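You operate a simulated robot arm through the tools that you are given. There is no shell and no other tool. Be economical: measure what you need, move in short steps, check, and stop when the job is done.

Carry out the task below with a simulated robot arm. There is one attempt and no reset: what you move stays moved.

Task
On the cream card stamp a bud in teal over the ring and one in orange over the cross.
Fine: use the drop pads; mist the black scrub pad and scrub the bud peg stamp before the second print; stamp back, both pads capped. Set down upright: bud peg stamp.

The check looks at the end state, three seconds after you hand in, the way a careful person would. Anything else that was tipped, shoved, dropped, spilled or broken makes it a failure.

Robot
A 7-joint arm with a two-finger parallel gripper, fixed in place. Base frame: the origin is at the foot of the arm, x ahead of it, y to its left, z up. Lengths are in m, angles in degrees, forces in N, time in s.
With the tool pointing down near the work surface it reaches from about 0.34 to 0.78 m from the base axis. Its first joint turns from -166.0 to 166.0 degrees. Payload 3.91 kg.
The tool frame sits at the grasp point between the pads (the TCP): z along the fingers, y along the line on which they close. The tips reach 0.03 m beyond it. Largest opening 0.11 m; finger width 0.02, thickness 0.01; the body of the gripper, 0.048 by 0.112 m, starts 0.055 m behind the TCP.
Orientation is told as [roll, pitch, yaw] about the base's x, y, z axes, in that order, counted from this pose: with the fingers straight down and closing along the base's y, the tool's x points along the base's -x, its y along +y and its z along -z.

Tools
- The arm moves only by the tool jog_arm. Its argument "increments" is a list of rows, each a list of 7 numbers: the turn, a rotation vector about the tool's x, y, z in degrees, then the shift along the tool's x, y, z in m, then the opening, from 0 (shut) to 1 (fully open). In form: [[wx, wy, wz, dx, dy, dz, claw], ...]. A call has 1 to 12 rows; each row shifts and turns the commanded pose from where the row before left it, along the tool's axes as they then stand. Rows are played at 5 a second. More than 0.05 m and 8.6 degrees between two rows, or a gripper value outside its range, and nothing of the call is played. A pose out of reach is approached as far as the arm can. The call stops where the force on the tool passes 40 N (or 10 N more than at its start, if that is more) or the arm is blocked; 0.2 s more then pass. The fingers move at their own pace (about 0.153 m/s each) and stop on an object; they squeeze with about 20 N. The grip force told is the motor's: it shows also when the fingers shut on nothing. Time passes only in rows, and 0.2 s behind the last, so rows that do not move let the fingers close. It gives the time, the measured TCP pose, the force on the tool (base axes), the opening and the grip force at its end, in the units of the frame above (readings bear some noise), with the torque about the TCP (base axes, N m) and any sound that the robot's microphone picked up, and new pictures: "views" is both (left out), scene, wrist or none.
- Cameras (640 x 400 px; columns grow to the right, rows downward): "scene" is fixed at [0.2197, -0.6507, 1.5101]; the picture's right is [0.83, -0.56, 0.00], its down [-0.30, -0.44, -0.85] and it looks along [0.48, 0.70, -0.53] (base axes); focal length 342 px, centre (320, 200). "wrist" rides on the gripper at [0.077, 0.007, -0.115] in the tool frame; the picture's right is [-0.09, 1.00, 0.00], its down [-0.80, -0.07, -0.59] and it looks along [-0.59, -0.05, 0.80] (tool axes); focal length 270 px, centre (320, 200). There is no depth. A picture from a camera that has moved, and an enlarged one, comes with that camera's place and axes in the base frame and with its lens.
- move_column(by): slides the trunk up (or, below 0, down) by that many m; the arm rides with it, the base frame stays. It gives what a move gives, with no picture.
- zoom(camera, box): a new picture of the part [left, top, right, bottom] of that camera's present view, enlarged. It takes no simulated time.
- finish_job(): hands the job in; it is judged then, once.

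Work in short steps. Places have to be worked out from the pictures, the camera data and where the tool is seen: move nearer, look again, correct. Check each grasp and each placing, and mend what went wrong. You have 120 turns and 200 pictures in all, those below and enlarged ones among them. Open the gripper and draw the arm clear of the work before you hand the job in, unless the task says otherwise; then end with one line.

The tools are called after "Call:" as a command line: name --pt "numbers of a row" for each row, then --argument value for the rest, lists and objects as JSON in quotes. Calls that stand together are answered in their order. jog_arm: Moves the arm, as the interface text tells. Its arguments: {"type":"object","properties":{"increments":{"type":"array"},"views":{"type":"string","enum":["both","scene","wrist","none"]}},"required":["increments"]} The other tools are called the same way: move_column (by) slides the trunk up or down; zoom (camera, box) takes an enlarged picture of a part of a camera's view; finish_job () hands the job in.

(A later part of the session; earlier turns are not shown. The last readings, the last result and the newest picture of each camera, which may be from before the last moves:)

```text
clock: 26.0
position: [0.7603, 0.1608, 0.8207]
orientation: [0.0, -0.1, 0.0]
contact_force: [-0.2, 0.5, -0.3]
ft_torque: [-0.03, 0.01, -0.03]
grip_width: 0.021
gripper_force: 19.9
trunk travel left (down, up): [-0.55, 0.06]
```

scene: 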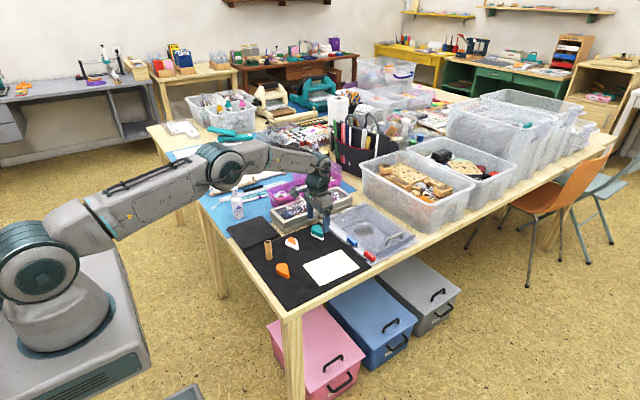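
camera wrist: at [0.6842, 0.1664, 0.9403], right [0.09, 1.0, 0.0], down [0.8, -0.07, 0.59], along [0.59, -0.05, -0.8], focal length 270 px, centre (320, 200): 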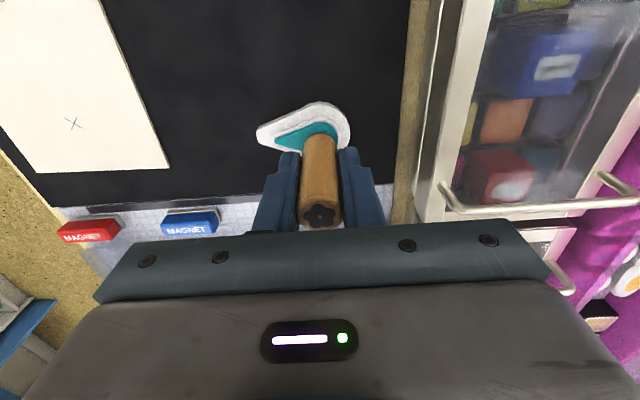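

Call:
jog_arm --pt "0 0 0 0 0 0.001 0.1" --pt "0 0 0 0 0 0.001 0.1" --pt "0 0 0 0 0 0 0.1" --views "none"

Call:
zoom --camera "scene" --box '[290, 210, 350, 255]'

```text
clock: 26.8
position: [0.7609, 0.1607, 0.8191]
orientation: [0.0, -0.2, 0.1]
contact_force: [-0.5, -0.2, 6.6]
ft_torque: [0.01, 0.0, -0.02]
grip_width: 0.0209
gripper_force: 19.3
trunk travel left (down, up): [-0.55, 0.06]
```

```text
8.89 times, centred on (320, 232) of scene
camera zoom: at [0.2197, -0.6507, 1.5101], right [0.83, -0.56, 0.0], down [-0.3, -0.44, -0.85], along [0.48, 0.7, -0.53], focal length 3036 px, centre (320, -89)
```

zoom: 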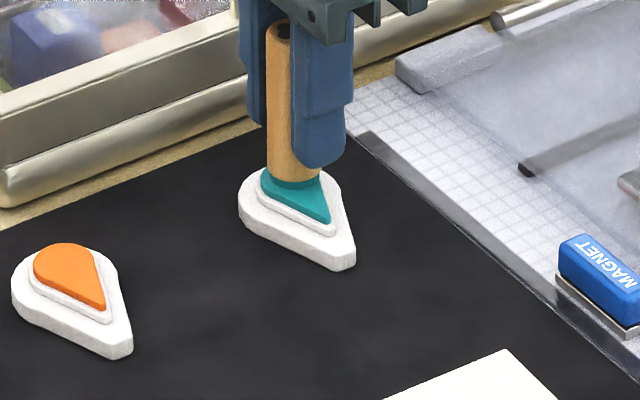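

6.6 N and the rubber has turned teal. I lift and carry to the ring, hovering to look.

Call:
jog_arm --pt "0 0 0 0 0 -0.01 0.1" --pt "0 0 0 0 0 -0.03 0.1" --pt "0 0 0 0.0188 -0.0344 0 0.1" --pt "0 0 0 0.0188 -0.0344 0 0.1" --pt "0 0 0 0.0188 -0.0344 0 0.1" --pt "0 0 0 0.0188 -0.0344 0 0.1" --pt "0 0 0 0.0188 -0.0344 0 0.1" --pt "0 0 0 0 0 0 0.1" --views "wrist"

Call:
zoom --camera "scene" --box '[290, 235, 370, 295]'

Call:
zoom --camera "wrist" --box '[240, 60, 400, 200]'

```text
clock: 28.6
position: [0.6676, -0.012, 0.8583]
orientation: [-0.1, 0.0, 0.1]
contact_force: [-1.0, 0.4, -0.4]
ft_torque: [0.02, -0.02, 0.0]
grip_width: 0.0212
gripper_force: 19.9
trunk travel left (down, up): [-0.55, 0.06]
camera wrist: at [0.5909, -0.0066, 0.9738], right [0.09, 1.0, 0.0], down [0.8, -0.07, 0.59], along [0.59, -0.05, -0.8], focal length 270 px, centre (320, 200)
```

wrist: 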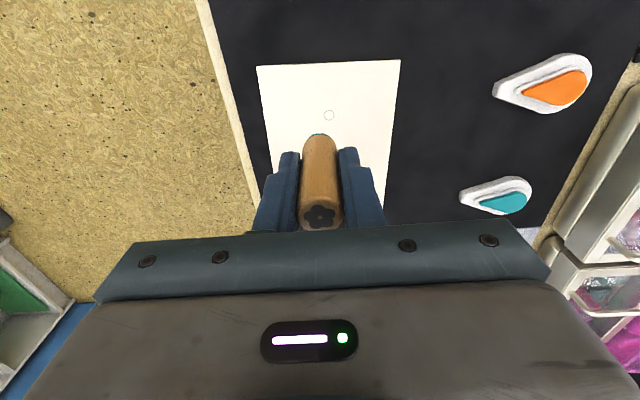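

```text
6.67 times, centred on (330, 265) of scene
camera zoom: at [0.2197, -0.6507, 1.5101], right [0.83, -0.56, 0.0], down [-0.3, -0.44, -0.85], along [0.48, 0.7, -0.53], focal length 2277 px, centre (253, -233)
```

zoom: 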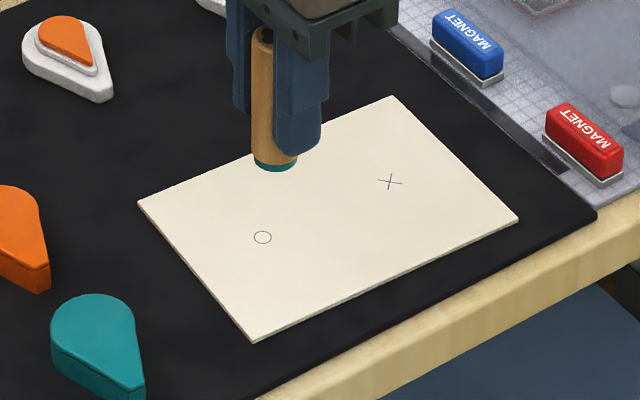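

```text
2.86 times, centred on (320, 130) of wrist
camera zoom: at [0.5909, -0.0066, 0.9738], right [0.09, 1.0, 0.0], down [0.8, -0.07, 0.59], along [0.59, -0.05, -0.8], focal length 772 px, centre (320, 400)
```

zoom: 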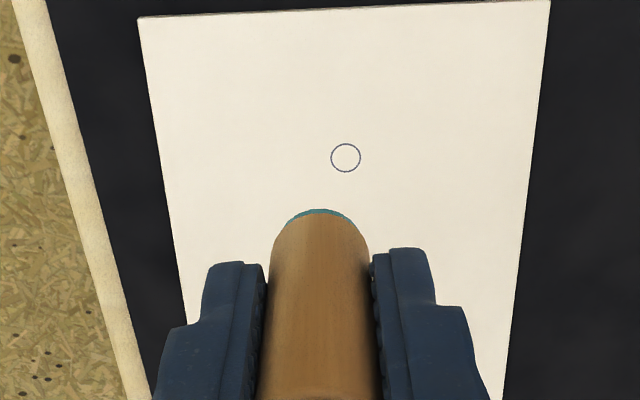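

Ring is around (0.666,-0.005). I shift and go down to ~8 mm above the card to check alignment.

Call:
jog_arm --pt "0 0 0 0.0015 0.007 0.02 0.1" --pt "0 0 0 0 0 0.015 0.1" --pt "0 0 0 0 0 0.008 0.1" --pt "0 0 0 0 0 0 0.1" --views "none"

Call:
zoom --camera "scene" --box '[300, 245, 360, 290]'

Call:
zoom --camera "wrist" --box '[240, 60, 400, 200]'

```text
clock: 29.6
position: [0.6655, -0.0041, 0.8162]
orientation: [0.0, -0.1, 0.0]
contact_force: [0.0, -0.6, -0.5]
ft_torque: [-0.01, 0.03, 0.02]
grip_width: 0.0208
gripper_force: 19.6
trunk travel left (down, up): [-0.55, 0.06]
```

```text
8.89 times, centred on (330, 268) of scene
camera zoom: at [0.2197, -0.6507, 1.5101], right [0.83, -0.56, 0.0], down [-0.3, -0.44, -0.85], along [0.48, 0.7, -0.53], focal length 3036 px, centre (231, -400)
```

zoom: 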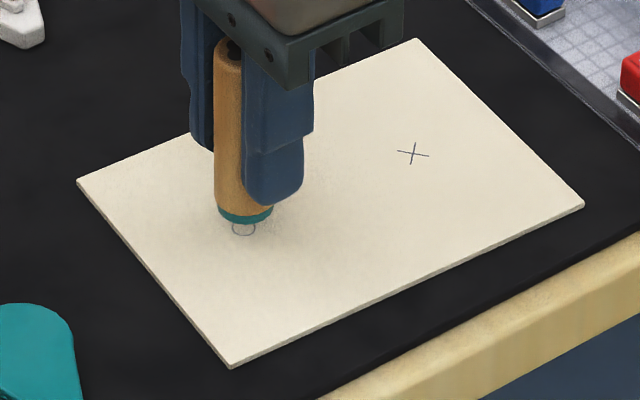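

```text
2.86 times, centred on (320, 130) of wrist
camera zoom: at [0.5897, 0.0008, 0.9304], right [0.09, 1.0, 0.0], down [0.8, -0.07, 0.59], along [0.59, -0.05, -0.8], focal length 772 px, centre (320, 400)
```

zoom: 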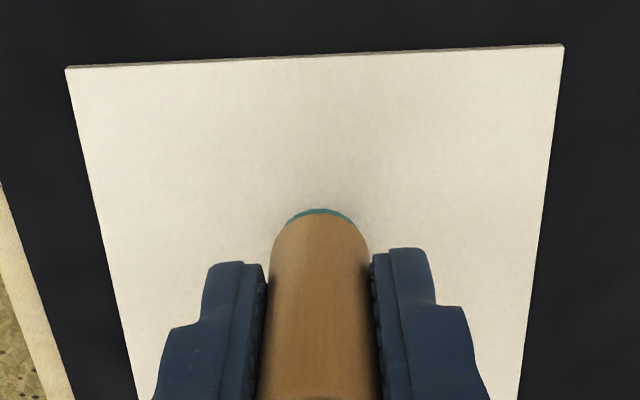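

Close; I go lower to ~3 mm above the card for a more exact comparison.

Call:
jog_arm --pt "0 0 0 0 0 0.006 0.1" --pt "0 0 0 0 0 0.004 0.1" --pt "0 0 0 0 0 0 0.1" --views "none"

Call:
zoom --camera "scene" --box '[310, 250, 350, 280]'

```text
clock: 30.4
position: [0.6659, -0.0047, 0.805]
orientation: [0.0, 0.0, 0.0]
contact_force: [-0.2, -0.7, 0.7]
ft_torque: [0.02, 0.0, -0.01]
grip_width: 0.0206
gripper_force: 20.5
trunk travel left (down, up): [-0.55, 0.06]
```

```text
13.33 times, centred on (330, 265) of scene
camera zoom: at [0.2197, -0.6507, 1.5101], right [0.83, -0.56, 0.0], down [-0.3, -0.44, -0.85], along [0.48, 0.7, -0.53], focal length 4554 px, centre (187, -667)
```

zoom: 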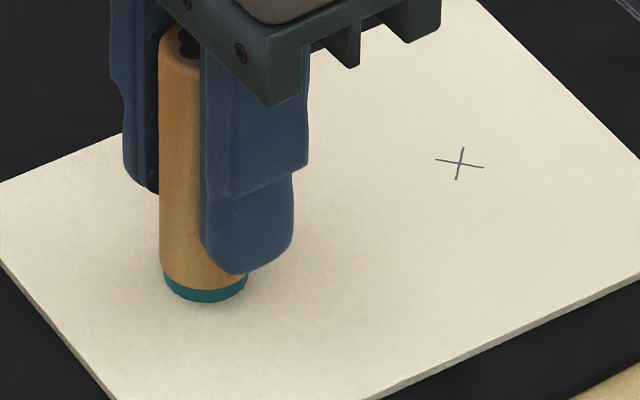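

Projected landing is ~2 mm short of the ring centre (image-up); I shift (+0.0014,+0.0015) and press gently.

Call:
jog_arm --pt "0 0 0 -0.0014 0.0016 0 0.1" --pt "0 0 0 0 0 0 0.1" --views "none"

Call:
zoom --camera "scene" --box '[310, 250, 350, 280]'

```text
clock: 31.0
position: [0.666, -0.0029, 0.8049]
orientation: [0.1, -0.1, -0.1]
contact_force: [0.0, 0.6, 0.9]
ft_torque: [-0.01, 0.02, 0.0]
grip_width: 0.0208
gripper_force: 20.0
trunk travel left (down, up): [-0.55, 0.06]
```

```text
13.33 times, centred on (330, 265) of scene
camera zoom: at [0.2197, -0.6507, 1.5101], right [0.83, -0.56, 0.0], down [-0.3, -0.44, -0.85], along [0.48, 0.7, -0.53], focal length 4554 px, centre (187, -667)
```

zoom: 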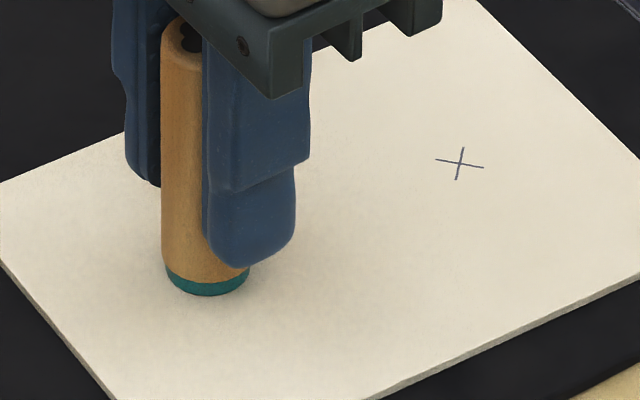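

Now projected onto the ring centre. Pressing down.

Call:
jog_arm --pt "0 0 0 0 0 0.001 0.1" --pt "0 0 0 0 0 0.001 0.1" --pt "0 0 0 0 0 0 0.1" --views "none"

```text
clock: 31.8
position: [0.6672, -0.0036, 0.8039]
orientation: [0.1, -0.2, 0.0]
contact_force: [-0.9, 0.0, 6.1]
ft_torque: [0.01, -0.02, -0.01]
grip_width: 0.0208
gripper_force: 20.1
trunk travel left (down, up): [-0.55, 0.06]
```

6 N contact; a little more pressure, hold, then lift straight up and inspect.

Call:
jog_arm --pt "0 0 0 0 0 0.0006 0.1" --pt "0 0 0 0 0 0 0.1" --pt "0 0 0 0 0 -0.005 0.1" --pt "0 0 0 0 0 -0.03 0.1" --pt "0 0 0 0 0 -0.03 0.1" --views "wrist"

Call:
zoom --camera "scene" --box '[300, 240, 360, 285]'

```text
clock: 33.0
position: [0.6655, -0.0034, 0.8685]
orientation: [0.0, 0.0, 0.0]
contact_force: [-0.2, 0.5, -0.1]
ft_torque: [0.03, -0.04, 0.02]
grip_width: 0.0209
gripper_force: 20.1
trunk travel left (down, up): [-0.55, 0.06]
camera wrist: at [0.5902, 0.003, 0.9831], right [0.09, 1.0, 0.0], down [0.8, -0.07, 0.59], along [0.59, -0.05, -0.8], focal length 270 px, centre (320, 200)
```

wrist: 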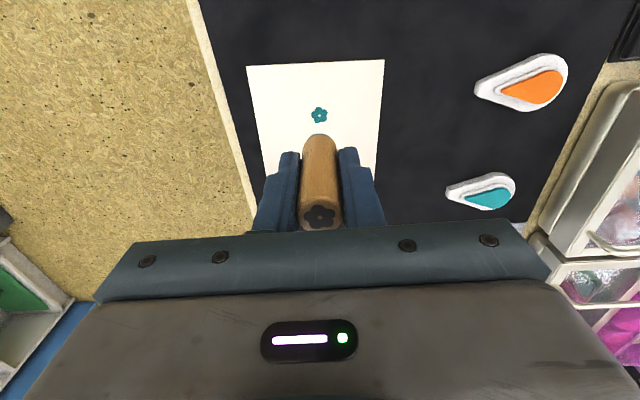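

```text
8.89 times, centred on (330, 262) of scene
camera zoom: at [0.2197, -0.6507, 1.5101], right [0.83, -0.56, 0.0], down [-0.3, -0.44, -0.85], along [0.48, 0.7, -0.53], focal length 3036 px, centre (231, -356)
```

zoom: 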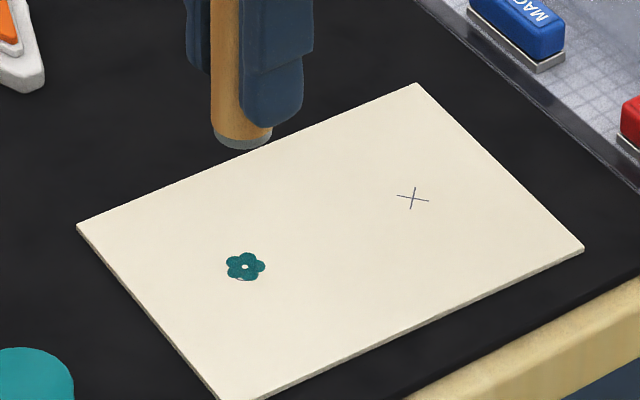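

A clean teal bud on the ring. From the print, cross target is TCP ≈ (0.738,-0.0075). Next I set the stamp back at its home place to free the gripper for misting.

Call:
jog_arm --pt "0 0 0 0.0271 0.0352 0 0.1" --pt "0 0 0 0.0271 0.0352 0 0.1" --pt "0 0 0 0.0271 0.0352 0 0.1" --pt "0 0 0 0.0269 0.035 0 0.1" --pt "0 0 0 0 0 0.035 0.1" --pt "0 0 0 0 0 0.025 0.1" --pt "0 0 0 0 0 0.003 0.1" --pt "0 0 0 0 0 0.002 0.1" --pt "0 0 0 0 0 0 0.1" --views "wrist"

```text
clock: 35.0
position: [0.5578, 0.1368, 0.8026]
orientation: [0.0, 0.0, 0.0]
contact_force: [-0.2, 0.6, -0.5]
ft_torque: [0.01, 0.03, -0.01]
grip_width: 0.0207
gripper_force: 19.7
trunk travel left (down, up): [-0.55, 0.06]
camera wrist: at [0.482, 0.1428, 0.9174], right [0.09, 1.0, 0.0], down [0.8, -0.07, 0.59], along [0.59, -0.05, -0.8], focal length 270 px, centre (320, 200)
```

wrist: 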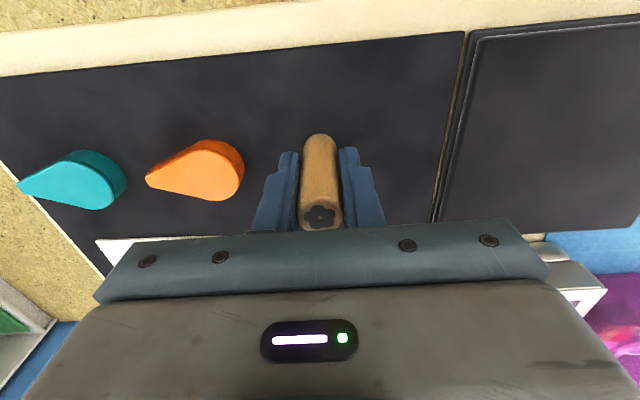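

Call:
jog_arm --pt "0 0 0 0 0 0.0008 0.1" --pt "0 0 0 0 0 0.0005 0.1" --pt "0 0 0 0 0 0 0.1" --views "none"

```text
clock: 35.8
position: [0.5578, 0.1385, 0.8023]
orientation: [0.0, 0.0, 0.1]
contact_force: [-0.5, -0.5, 2.2]
ft_torque: [0.0, 0.03, 0.01]
grip_width: 0.0207
gripper_force: 19.9
trunk travel left (down, up): [-0.55, 0.06]
```

Touching (2 N). Release gently, rise clear.

Call:
jog_arm --pt "0 0 0 0 0 0 0.25" --pt "0 0 0 0 0 0 0.5" --pt "0 0 0 0 0 0 0.55" --pt "0 0 0 0 0 -0.03 0.55" --pt "0 0 0 0 0 -0.04 0.55" --pt "0 0 0 0 0 -0.04 0.55" --views "wrist"

```text
clock: 37.2
position: [0.558, 0.1374, 0.9108]
orientation: [0.0, -0.1, 0.0]
contact_force: [-0.3, 0.0, 0.8]
ft_torque: [0.01, -0.03, -0.02]
grip_width: 0.0605
gripper_force: 0.1
trunk travel left (down, up): [-0.55, 0.06]
camera wrist: at [0.4822, 0.1431, 1.0265], right [0.09, 1.0, 0.0], down [0.8, -0.07, 0.59], along [0.59, -0.05, -0.8], focal length 270 px, centre (320, 200)
```

wrist: 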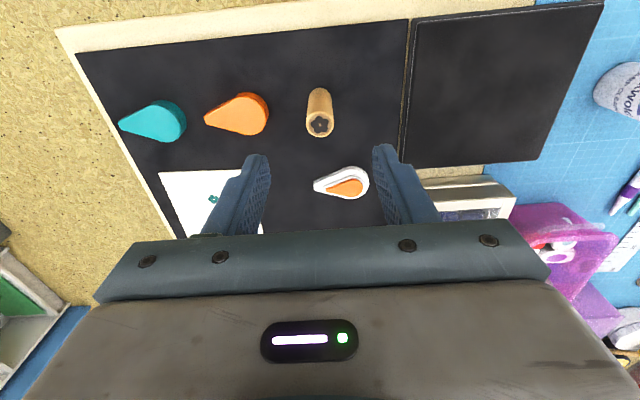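

Stamp stands at home. I close the fingers and go above the bottle head, hovering to align.

Call:
jog_arm --pt "0 0 0 -0.002 0.04 -0.01 0" --pt "0 0 0 -0.002 0.04 -0.01 0" --pt "0 0 0 -0.002 0.04 -0.01 0" --pt "0 0 0 -0.002 0.04 -0.01 0" --pt "0 0 0 -0.002 0.04 -0.005 0" --pt "0 0 0 -0.002 0.04 0 0" --pt "0 0 0 0 0.04 0 0" --pt "0 0 0 0 0 0 0"

Call:
zoom --camera "scene" --box '[215, 170, 275, 225]'

Call:
zoom --camera "wrist" --box '[240, 80, 400, 220]'

```text
clock: 39.0
position: [0.5699, 0.4182, 0.9572]
orientation: [0.0, 0.0, 0.0]
contact_force: [0.1, -0.1, 0.0]
ft_torque: [0.0, -0.05, 0.0]
grip_width: 0.0
gripper_force: 19.9
trunk travel left (down, up): [-0.55, 0.06]
camera wrist: at [0.494, 0.4239, 1.0719], right [0.09, 1.0, 0.0], down [0.8, -0.07, 0.59], along [0.59, -0.05, -0.8], focal length 270 px, centre (320, 200)
```

scene: 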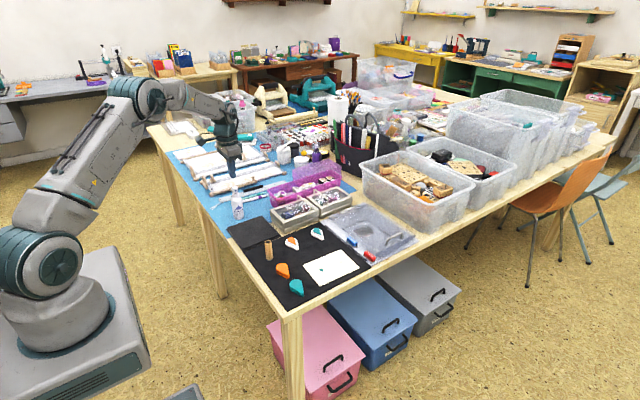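
wrist: 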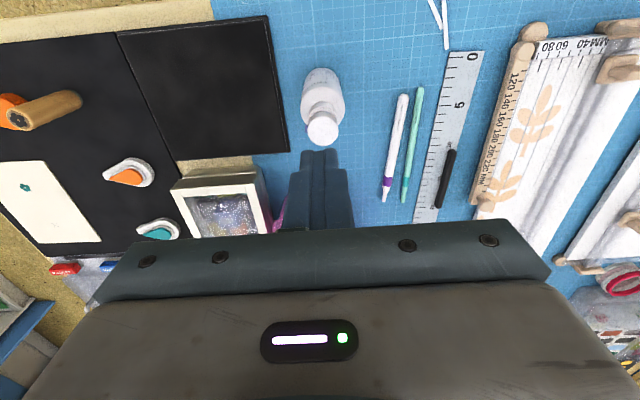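

```text
7.27 times, centred on (245, 198) of scene
camera zoom: at [0.2197, -0.6507, 1.5101], right [0.83, -0.56, 0.0], down [-0.3, -0.44, -0.85], along [0.48, 0.7, -0.53], focal length 2484 px, centre (866, 218)
```

zoom: 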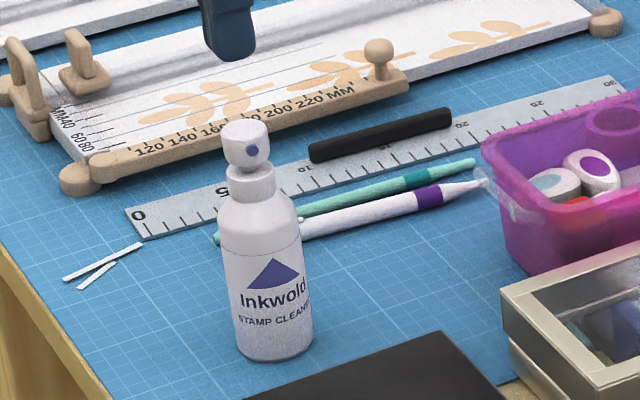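

```text
2.86 times, centred on (320, 150) of wrist
camera zoom: at [0.494, 0.4239, 1.0719], right [0.09, 1.0, 0.0], down [0.8, -0.07, 0.59], along [0.59, -0.05, -0.8], focal length 772 px, centre (320, 343)
```

zoom: 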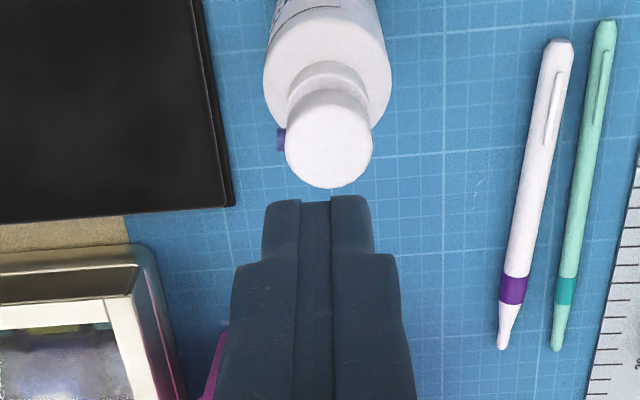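

Fingers appear nearly over the head. I go lower to about 5 mm above it and check.

Call:
jog_arm --pt "0 0 0 0.001 0 0.02 0" --pt "0 0 0 0 0 0.012 0" --pt "0 0 0 0 0 0 0" --views "none"

Call:
zoom --camera "scene" --box '[220, 170, 265, 210]'

Call:
zoom --camera "wrist" --box '[240, 80, 400, 220]'

```text
clock: 39.8
position: [0.5678, 0.4177, 0.9245]
orientation: [0.1, 0.0, 0.0]
contact_force: [0.3, -0.5, -0.2]
ft_torque: [-0.01, 0.02, -0.01]
grip_width: 0.0001
gripper_force: 19.7
trunk travel left (down, up): [-0.55, 0.06]
```

```text
10.00 times, centred on (242, 190) of scene
camera zoom: at [0.2197, -0.6507, 1.5101], right [0.83, -0.56, 0.0], down [-0.3, -0.44, -0.85], along [0.48, 0.7, -0.53], focal length 3416 px, centre (1095, 300)
```

zoom: 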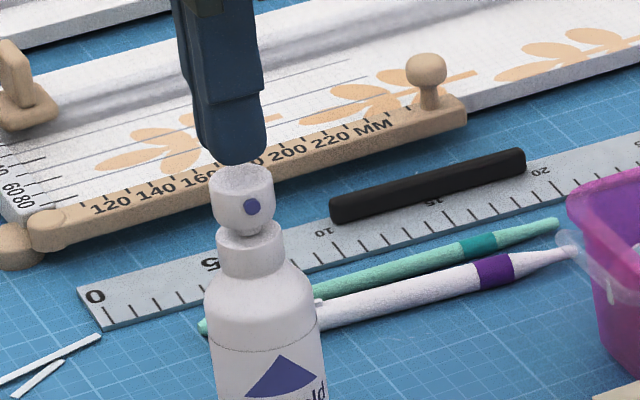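

```text
2.86 times, centred on (320, 150) of wrist
camera zoom: at [0.4931, 0.4232, 1.0395], right [0.09, 1.0, 0.0], down [0.8, -0.07, 0.59], along [0.59, -0.05, -0.8], focal length 772 px, centre (320, 343)
```

zoom: 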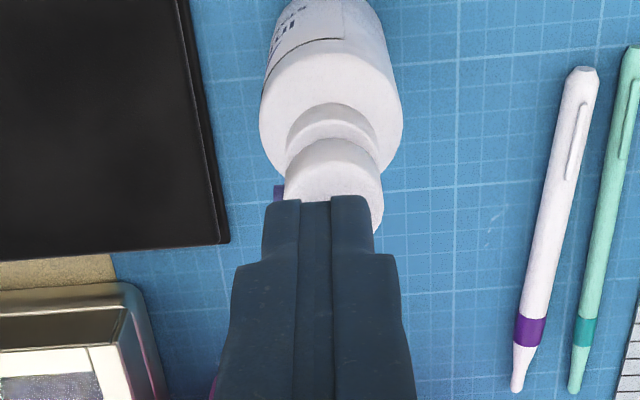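

Aligned within 2 mm. I nudge y and press down in small steps, listening for a spray.

Call:
jog_arm --pt "0 0 0 0 0.0018 0.003 0" --pt "0 0 0 0 0 0.002 0" --pt "0 0 0 0 0 0.002 0" --pt "0 0 0 0 0 0.001 0" --pt "0 0 0 0 0 0 0" --views "none"

```text
clock: 41.0
position: [0.5696, 0.4191, 0.9161]
orientation: [0.0, -0.1, 0.0]
contact_force: [-0.3, -0.3, -0.1]
ft_torque: [0.02, 0.02, 0.01]
grip_width: 0.0002
gripper_force: 20.5
trunk travel left (down, up): [-0.55, 0.06]
```

Call:
jog_arm --pt "0 0 0 0 0 0.001 0" --pt "0 0 0 0 0 0.001 0" --pt "0 0 0 0 0 0.001 0" --pt "0 0 0 0 0 0.001 0" --views "none"

Call:
zoom --camera "scene" --box '[220, 170, 265, 210]'

```text
clock: 42.0
position: [0.5685, 0.4191, 0.9133]
orientation: [0.0, -0.1, 0.0]
contact_force: [-0.4, 0.0, 0.3]
ft_torque: [0.0, 0.01, 0.01]
grip_width: 0.0
gripper_force: 19.9
trunk travel left (down, up): [-0.55, 0.06]
```

```text
10.00 times, centred on (242, 190) of scene
camera zoom: at [0.2197, -0.6507, 1.5101], right [0.83, -0.56, 0.0], down [-0.3, -0.44, -0.85], along [0.48, 0.7, -0.53], focal length 3416 px, centre (1095, 300)
```

zoom: 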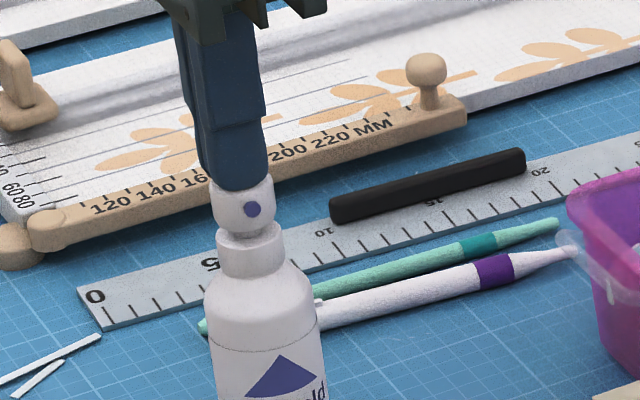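

Call:
jog_arm --pt "0 0 0 0 0 0.001 0" --pt "0 0 0 0 0 0.001 0" --pt "0 0 0 0 0 0.001 0" --pt "0 0 0 0 0 0.001 0" --views "none"

```text
clock: 43.0
position: [0.5686, 0.4198, 0.9095]
orientation: [0.0, -0.1, 0.0]
contact_force: [0.9, 0.7, 2.4]
ft_torque: [0.05, -0.03, 0.01]
grip_width: 0.0001
gripper_force: 19.9
trunk travel left (down, up): [-0.55, 0.06]
```

Contact begun (head top near z 0.88). I keep pressing.

Call:
jog_arm --pt "0 0 0 0 0 0.001 0" --pt "0 0 0 0 0 0.001 0" --pt "0 0 0 0 0 0.001 0" --pt "0 0 0 0 0 0 0" --views "none"

```text
clock: 44.0
position: [0.5685, 0.4189, 0.9063]
orientation: [0.0, -0.1, 0.1]
contact_force: [1.4, 1.1, 6.9]
ft_torque: [0.06, -0.03, 0.02]
grip_width: 0.0
gripper_force: 20.5
trunk travel left (down, up): [-0.55, 0.06]
```

Call:
jog_arm --pt "0 0 0 0 0 0.001 0" --pt "0 0 0 0 0 0.001 0" --pt "0 0 0 0 0 0.001 0" --pt "0 0 0 0 0 0 0"

Call:
zoom --camera "scene" --box '[215, 170, 295, 260]'

```text
clock: 45.0
position: [0.5671, 0.4198, 0.9035]
orientation: [0.1, -0.1, 0.0]
contact_force: [1.7, 0.9, 15.6]
ft_torque: [0.05, -0.07, 0.0]
grip_width: 0.0001
gripper_force: 19.9
trunk travel left (down, up): [-0.55, 0.06]
camera wrist: at [0.4922, 0.4248, 1.0188], right [0.09, 1.0, 0.0], down [0.8, -0.07, 0.6], along [0.59, -0.05, -0.8], focal length 270 px, centre (320, 200)
```

scene: 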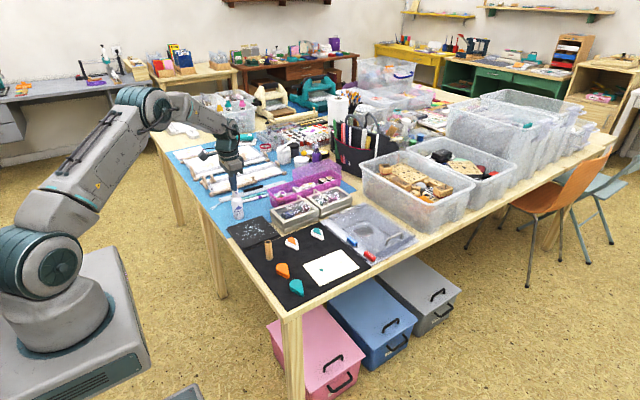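
wrist: 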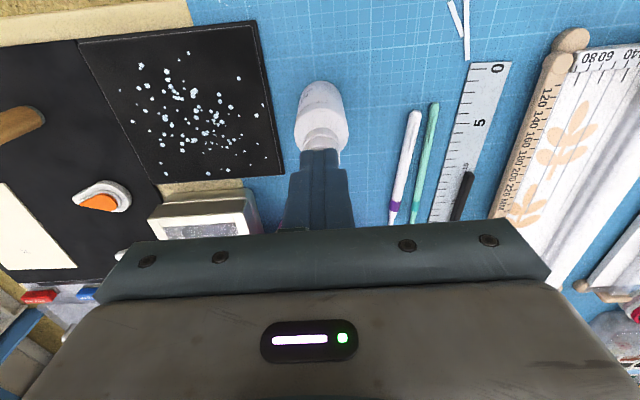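

```text
4.44 times, centred on (255, 215) of scene
camera zoom: at [0.2197, -0.6507, 1.5101], right [0.83, -0.56, 0.0], down [-0.3, -0.44, -0.85], along [0.48, 0.7, -0.53], focal length 1518 px, centre (609, 133)
```

zoom: 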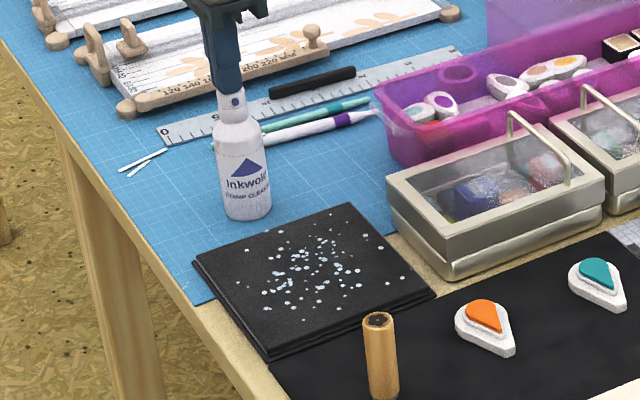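

The pad is misted. I rise straight off the bottle and return over the peg stamp.

Call:
jog_arm --pt "0 0 0 0 0 -0.004 0" --pt "0 0 0 0 0 -0.006 0" --pt "0 0 0 0 0 -0.04 0" --pt "0 0 0 0.002 -0.04 0 0.3" --pt "0 0 0 0.002 -0.04 0 0.55" --pt "0 0 0 0.002 -0.04 0 0.55" --pt "0 0 0 0.002 -0.04 0 0.55" --pt "0 0 0 0.002 -0.04 0 0.55" --pt "0 0 0 0.001 -0.04 0.02 0.55" --pt "0 0 0 0 -0.042 0.025 0.55" --pt "0 0 0 0 0 0.03 0.55"

Call:
zoom --camera "wrist" --box '[220, 50, 420, 205]'

```text
clock: 47.4
position: [0.5583, 0.1385, 0.8774]
orientation: [0.0, 0.0, 0.1]
contact_force: [-0.3, -0.4, -0.4]
ft_torque: [0.01, 0.02, 0.0]
grip_width: 0.0605
gripper_force: 0.1
trunk travel left (down, up): [-0.55, 0.06]
camera wrist: at [0.4822, 0.1438, 0.9927], right [0.09, 1.0, 0.0], down [0.8, -0.07, 0.59], along [0.59, -0.05, -0.8], focal length 270 px, centre (320, 200)
```

scene: 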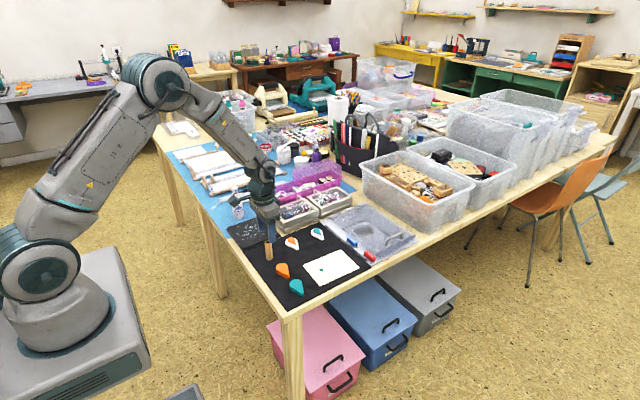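
wrist: 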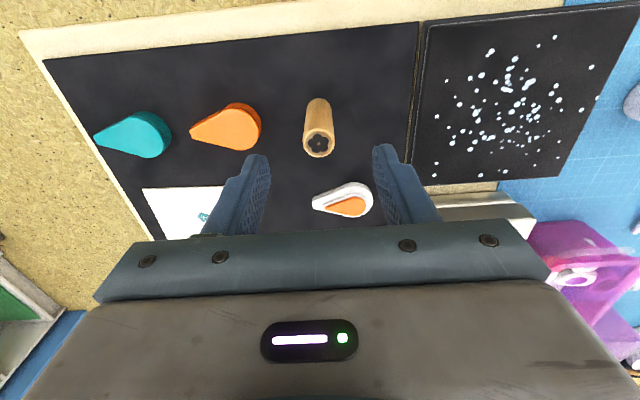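

```text
2.58 times, centred on (320, 128) of wrist
camera zoom: at [0.4822, 0.1438, 0.9927], right [0.09, 1.0, 0.0], down [0.8, -0.07, 0.59], along [0.59, -0.05, -0.8], focal length 698 px, centre (320, 387)
```

zoom: 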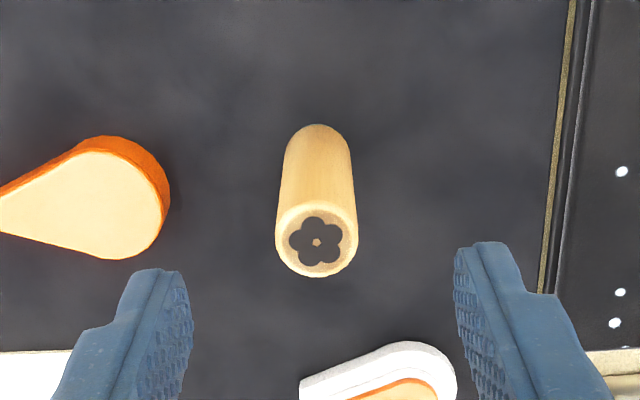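

Aligned with the peg. Down and grip, then lift.

Call:
jog_arm --pt "0 0 0 0.0005 -0.0007 0.025 0.55" --pt "0 0 0 0 0 0.025 0.55" --pt "0 0 0 0 0 0.025 0.55" --pt "0 0 0 0 0 0 0.1" --pt "0 0 0 0 0 0 0.1" --pt "0 0 0 0 0 0 0.1" --views "none"

```text
clock: 48.8
position: [0.5576, 0.1368, 0.8032]
orientation: [0.0, 0.0, 0.1]
contact_force: [0.0, -0.6, -0.2]
ft_torque: [0.0, 0.0, -0.01]
grip_width: 0.0207
gripper_force: 19.9
trunk travel left (down, up): [-0.55, 0.06]
```

Gripped. I carry the stamp over the misted pad centre at about (0.575,0.31) and come down near it.

Call:
jog_arm --pt "0 0 0 0 0 -0.03 0.1" --pt "0 0 0 0 0 -0.02 0.1" --pt "0 0 0 -0.004 0.043 0 0.1" --pt "0 0 0 -0.004 0.043 0 0.1" --pt "0 0 0 -0.004 0.043 0 0.1" --pt "0 0 0 -0.005 0.043 0 0.1" --pt "0 0 0 0 0 0.025 0.1" --pt "0 0 0 0 0 0.008 0.1" --pt "0 0 0 0 0 0 0.1" --views "wrist"

Call:
zoom --camera "scene" --box '[215, 190, 295, 260]'

```text
clock: 50.8
position: [0.5745, 0.3088, 0.8207]
orientation: [-0.1, 0.0, 0.1]
contact_force: [-1.0, -0.3, 0.0]
ft_torque: [0.01, -0.01, 0.0]
grip_width: 0.021
gripper_force: 19.7
trunk travel left (down, up): [-0.55, 0.06]
camera wrist: at [0.4988, 0.3143, 0.9352], right [0.09, 1.0, 0.0], down [0.8, -0.07, 0.59], along [0.59, -0.05, -0.8], focal length 270 px, centre (320, 200)
```

wrist: 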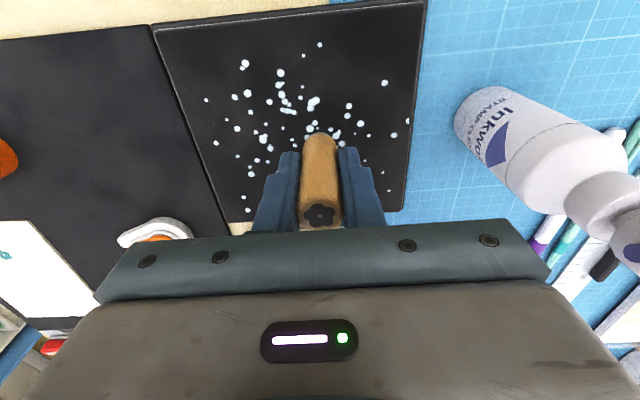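

```text
5.71 times, centred on (255, 225) of scene
camera zoom: at [0.2197, -0.6507, 1.5101], right [0.83, -0.56, 0.0], down [-0.3, -0.44, -0.85], along [0.48, 0.7, -0.53], focal length 1952 px, centre (691, 57)
```

zoom: 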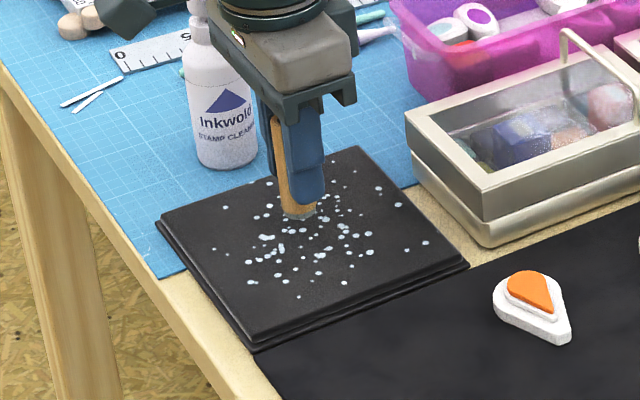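

Call:
jog_arm --pt "0 0 0 0 -0.005 0.003 0.1" --pt "0 0 0 0 0 0.002 0.1" --pt "0 0 0 0 0 0.001 0.1" --pt "0 0 0 0 0 0.001 0.1" --pt "0 0 0 0 0 0 0.1" --views "none"

```text
clock: 52.0
position: [0.5749, 0.3042, 0.8127]
orientation: [0.0, -0.1, 0.0]
contact_force: [-0.5, -1.0, 0.0]
ft_torque: [-0.02, 0.0, -0.03]
grip_width: 0.0211
gripper_force: 20.1
trunk travel left (down, up): [-0.55, 0.06]
```

Call:
jog_arm --pt "0 0 0 0 0 0.001 0.1" --pt "0 0 0 0 0 0.001 0.1" --pt "0 0 0 0 0 0 0.1" --views "none"

```text
clock: 52.8
position: [0.5746, 0.3021, 0.8114]
orientation: [0.0, 0.1, 0.0]
contact_force: [0.5, 0.3, 0.4]
ft_torque: [-0.02, 0.0, 0.0]
grip_width: 0.021
gripper_force: 20.0
trunk travel left (down, up): [-0.55, 0.06]
```

Call:
jog_arm --pt "0 0 0 0 0 0.001 0.1" --pt "0 0 0 0 0 0.001 0.1" --pt "0 0 0 0 0 0 0.1" --views "none"

Call:
zoom --camera "scene" --box '[225, 205, 285, 250]'

```text
clock: 53.6
position: [0.5751, 0.3042, 0.81]
orientation: [0.2, 0.0, -0.1]
contact_force: [-0.6, 0.7, 11.0]
ft_torque: [-0.03, 0.03, -0.02]
grip_width: 0.021
gripper_force: 19.9
trunk travel left (down, up): [-0.55, 0.06]
```

```text
8.89 times, centred on (255, 228) of scene
camera zoom: at [0.2197, -0.6507, 1.5101], right [0.83, -0.56, 0.0], down [-0.3, -0.44, -0.85], along [0.48, 0.7, -0.53], focal length 3036 px, centre (898, -44)
```

zoom: 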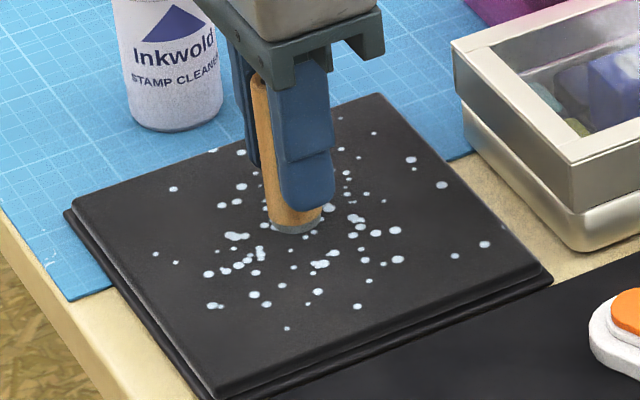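

Contact on the scrub pad. I ease slightly and scrub back and forth gently, small strokes.

Call:
jog_arm --pt "0 0 0 0 0 -0.0005 0.1" --pt "0 0 0 0.01 0 0 0.1" --pt "0 0 0 0.01 0 0 0.1" --pt "0 0 0 -0.01 0 0 0.1" --pt "0 0 0 -0.01 0 0 0.1" --pt "0 0 0 -0.01 0 0 0.1" --pt "0 0 0 0.01 0 0 0.1" --pt "0 0 0 0 0 0 0.1" --views "wrist"

Call:
zoom --camera "scene" --box '[225, 205, 285, 250]'

```text
clock: 55.4
position: [0.5761, 0.3022, 0.8107]
orientation: [0.0, -0.1, -0.1]
contact_force: [4.8, -1.2, 11.0]
ft_torque: [-0.08, -0.24, -0.01]
grip_width: 0.0208
gripper_force: 19.8
trunk travel left (down, up): [-0.55, 0.06]
camera wrist: at [0.4994, 0.3084, 0.9249], right [0.09, 1.0, 0.0], down [0.8, -0.07, 0.6], along [0.59, -0.05, -0.8], focal length 270 px, centre (320, 200)
```

wrist: 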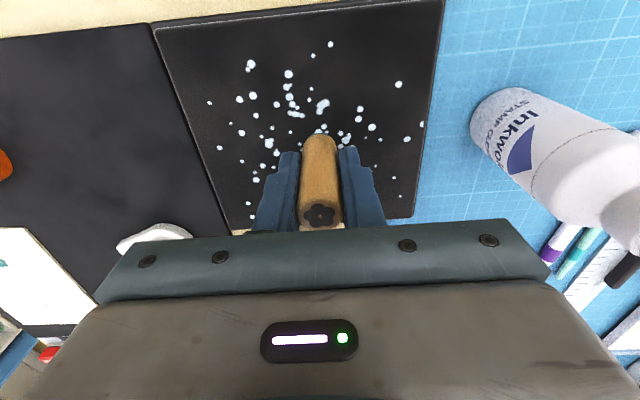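

```text
8.89 times, centred on (255, 228) of scene
camera zoom: at [0.2197, -0.6507, 1.5101], right [0.83, -0.56, 0.0], down [-0.3, -0.44, -0.85], along [0.48, 0.7, -0.53], focal length 3036 px, centre (898, -44)
```

zoom: 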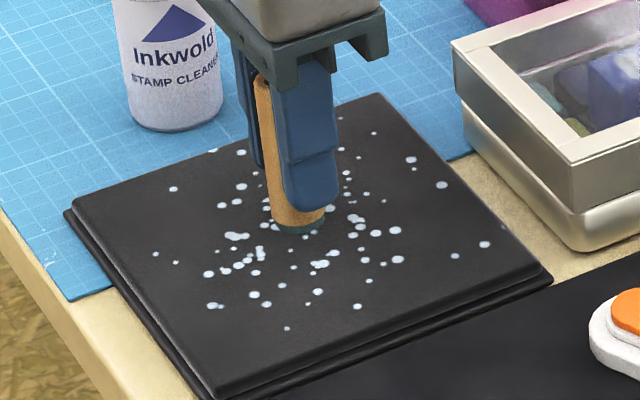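

Pad stays put. More strokes, in both directions.

Call:
jog_arm --pt "0 0 0 0.01 0 0 0.1" --pt "0 0 0 0.01 0 0 0.1" --pt "0 0 0 -0.01 -0.005 0 0.1" --pt "0 0 0 -0.01 -0.005 0 0.1" --pt "0 0 0 0.01 -0.005 0 0.1" --pt "0 0 0 0.01 -0.005 0 0.1" --pt "0 0 0 -0.01 0 0 0.1" --pt "0 0 0 0 0.01 0 0.1" --pt "0 0 0 0 0.01 0 0.1" --pt "0 0 0 0 -0.01 0 0.1" --pt "0 0 0 0 0.01 0 0.1" --pt "0 0 0 0 0 0 0.1" --views "none"

Call:
zoom --camera "scene" --box '[225, 205, 285, 250]'

```text
clock: 58.0
position: [0.564, 0.3029, 0.8104]
orientation: [0.1, 0.0, 0.1]
contact_force: [0.4, -1.4, 3.2]
ft_torque: [-0.08, -0.05, -0.02]
grip_width: 0.0209
gripper_force: 20.4
trunk travel left (down, up): [-0.55, 0.06]
```

```text
8.89 times, centred on (255, 228) of scene
camera zoom: at [0.2197, -0.6507, 1.5101], right [0.83, -0.56, 0.0], down [-0.3, -0.44, -0.85], along [0.48, 0.7, -0.53], focal length 3036 px, centre (898, -44)
```

zoom: 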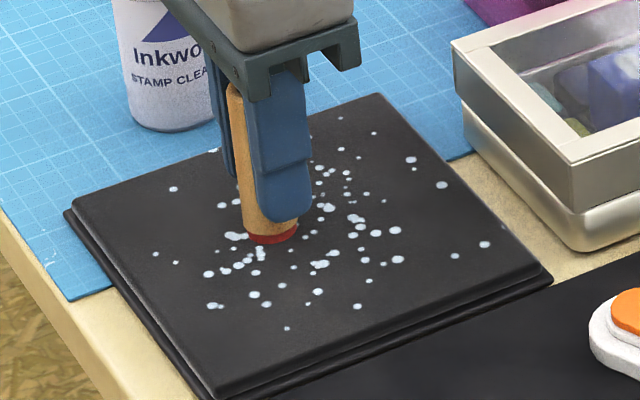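

The rubber is red/clean again. I lift and go over the orange pad's bulb at about (0.660,0.165).

Call:
jog_arm --pt "0 0 0 0 0 -0.02 0.1" --pt "0 0 0 0 0 -0.04 0.1" --pt "0 0 0 -0.0239 -0.0345 0 0.1" --pt "0 0 0 -0.0239 -0.0345 0 0.1" --pt "0 0 0 -0.0239 -0.0345 0 0.1" --pt "0 0 0 -0.0239 -0.0345 0 0.1" --pt "0 0 0 0 0 0.03 0.1" --pt "0 0 0 0 0 0.013 0.1" --pt "0 0 0 0 0 0 0.1" --views "wrist"

Call:
zoom --camera "scene" --box '[265, 215, 325, 260]'

Call:
zoom --camera "wrist" --box '[260, 90, 380, 200]'

```text
clock: 60.0
position: [0.6611, 0.1658, 0.8279]
orientation: [0.0, 0.1, 0.0]
contact_force: [0.0, -0.2, -0.3]
ft_torque: [0.05, 0.01, -0.01]
grip_width: 0.0209
gripper_force: 20.5
trunk travel left (down, up): [-0.55, 0.06]
camera wrist: at [0.5846, 0.1714, 0.9415], right [0.09, 1.0, 0.0], down [0.8, -0.07, 0.59], along [0.59, -0.05, -0.8], focal length 270 px, centre (320, 200)
```

wrist: 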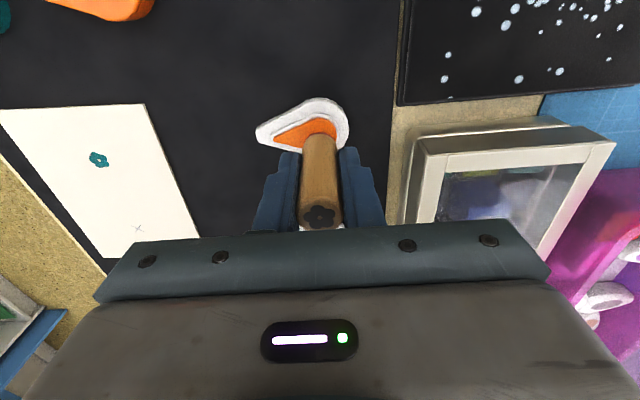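

```text
8.89 times, centred on (295, 238) of scene
camera zoom: at [0.2197, -0.6507, 1.5101], right [0.83, -0.56, 0.0], down [-0.3, -0.44, -0.85], along [0.48, 0.7, -0.53], focal length 3036 px, centre (542, -133)
```

zoom: 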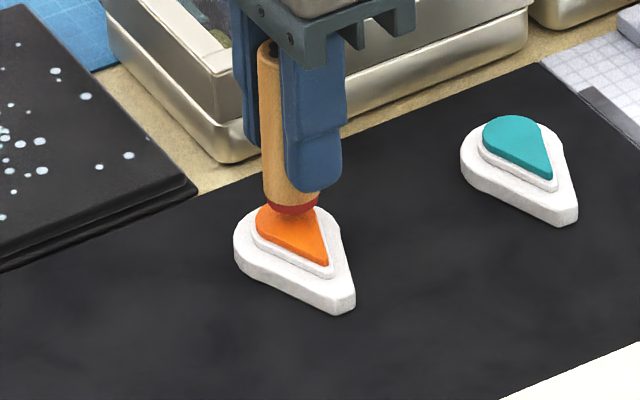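

```text
3.64 times, centred on (320, 145) of wrist
camera zoom: at [0.5846, 0.1714, 0.9415], right [0.09, 1.0, 0.0], down [0.8, -0.07, 0.59], along [0.59, -0.05, -0.8], focal length 983 px, centre (320, 400)
```

zoom: 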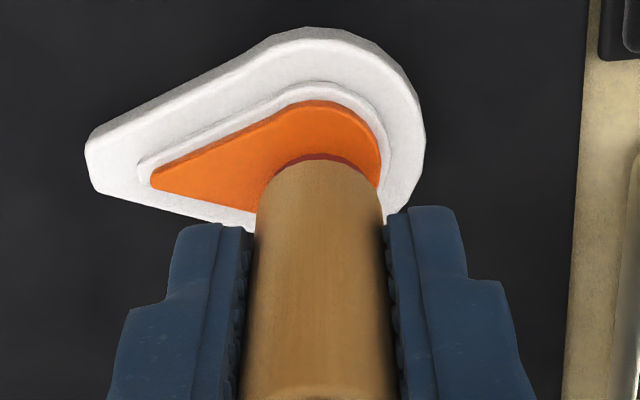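

Needs a shift of about 2 mm toward -x; then descend to contact.

Call:
jog_arm --pt "0 0 0 0.002 -0.0007 0.002 0.1" --pt "0 0 0 0 0 0.002 0.1" --pt "0 0 0 0 0 0.002 0.1" --pt "0 0 0 0 0 0 0.1" --views "none"

Call:
zoom --camera "scene" --box '[265, 215, 325, 260]'

Call:
zoom --camera "wrist" --box '[260, 90, 380, 200]'

```text
clock: 61.0
position: [0.6579, 0.1657, 0.8211]
orientation: [0.0, 0.0, 0.0]
contact_force: [-1.2, -0.4, -0.5]
ft_torque: [0.03, -0.02, 0.02]
grip_width: 0.0208
gripper_force: 19.9
trunk travel left (down, up): [-0.55, 0.06]
```

```text
8.89 times, centred on (295, 238) of scene
camera zoom: at [0.2197, -0.6507, 1.5101], right [0.83, -0.56, 0.0], down [-0.3, -0.44, -0.85], along [0.48, 0.7, -0.53], focal length 3036 px, centre (542, -133)
```

zoom: 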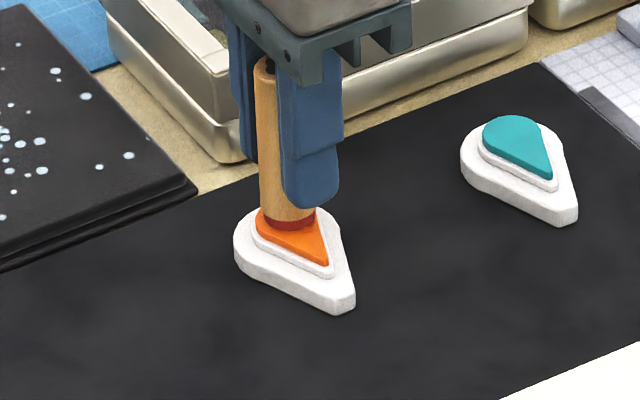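

```text
3.64 times, centred on (320, 145) of wrist
camera zoom: at [0.5824, 0.1707, 0.9354], right [0.09, 1.0, 0.0], down [0.8, -0.07, 0.59], along [0.59, -0.05, -0.8], focal length 983 px, centre (320, 400)
```

zoom: 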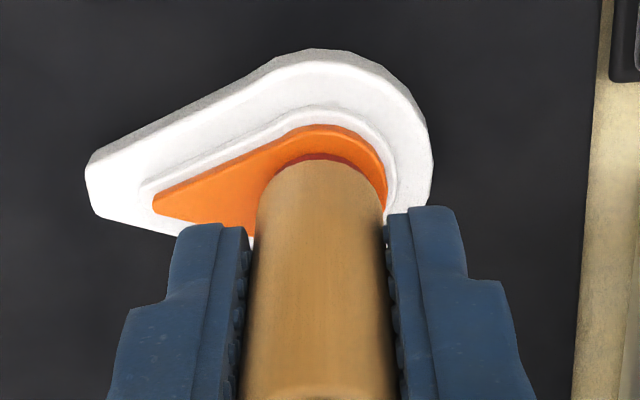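

Call:
jog_arm --pt "0 0 0 0.001 0 0.001 0.1" --pt "0 0 0 0 0 0.001 0.1" --pt "0 0 0 0 0 0 0.1" --views "none"

Call:
zoom --camera "scene" --box '[265, 215, 325, 260]'

```text
clock: 61.8
position: [0.6581, 0.1643, 0.8205]
orientation: [0.1, -0.1, 0.1]
contact_force: [1.3, 0.7, 5.7]
ft_torque: [-0.06, -0.1, 0.0]
grip_width: 0.0208
gripper_force: 20.5
trunk travel left (down, up): [-0.55, 0.06]
```

```text
8.89 times, centred on (295, 238) of scene
camera zoom: at [0.2197, -0.6507, 1.5101], right [0.83, -0.56, 0.0], down [-0.3, -0.44, -0.85], along [0.48, 0.7, -0.53], focal length 3036 px, centre (542, -133)
```

zoom: 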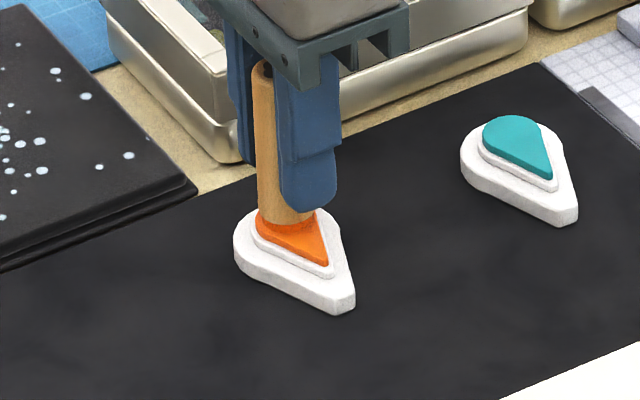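

Inked orange. I lift and go to the cross, hovering at about (0.7375,-0.0075).

Call:
jog_arm --pt "0 0 0 0 0 -0.01 0.1" --pt "0 0 0 0 0 -0.03 0.1" --pt "0 0 0 -0.0198 -0.043 0 0.1" --pt "0 0 0 -0.0198 -0.043 0 0.1" --pt "0 0 0 -0.0198 -0.043 0 0.1" --pt "0 0 0 -0.0198 -0.0428 0 0.1" --pt "0 0 0 0 0 0.03 0.1" --pt "0 0 0 0 0 0.015 0.1" --pt "0 0 0 0 0 0 0.1" --views "none"

Call:
zoom --camera "scene" --box '[315, 235, 365, 272]'

```text
clock: 63.8
position: [0.7382, -0.0068, 0.8124]
orientation: [0.0, 0.0, 0.1]
contact_force: [0.0, -0.3, -0.6]
ft_torque: [-0.02, 0.01, 0.02]
grip_width: 0.0207
gripper_force: 20.2
trunk travel left (down, up): [-0.55, 0.06]
```

```text
10.81 times, centred on (340, 254) of scene
camera zoom: at [0.2197, -0.6507, 1.5101], right [0.83, -0.56, 0.0], down [-0.3, -0.44, -0.85], along [0.48, 0.7, -0.53], focal length 3692 px, centre (104, -378)
```

zoom: 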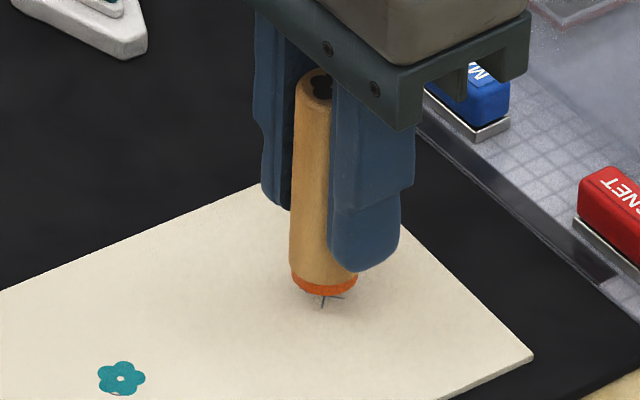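

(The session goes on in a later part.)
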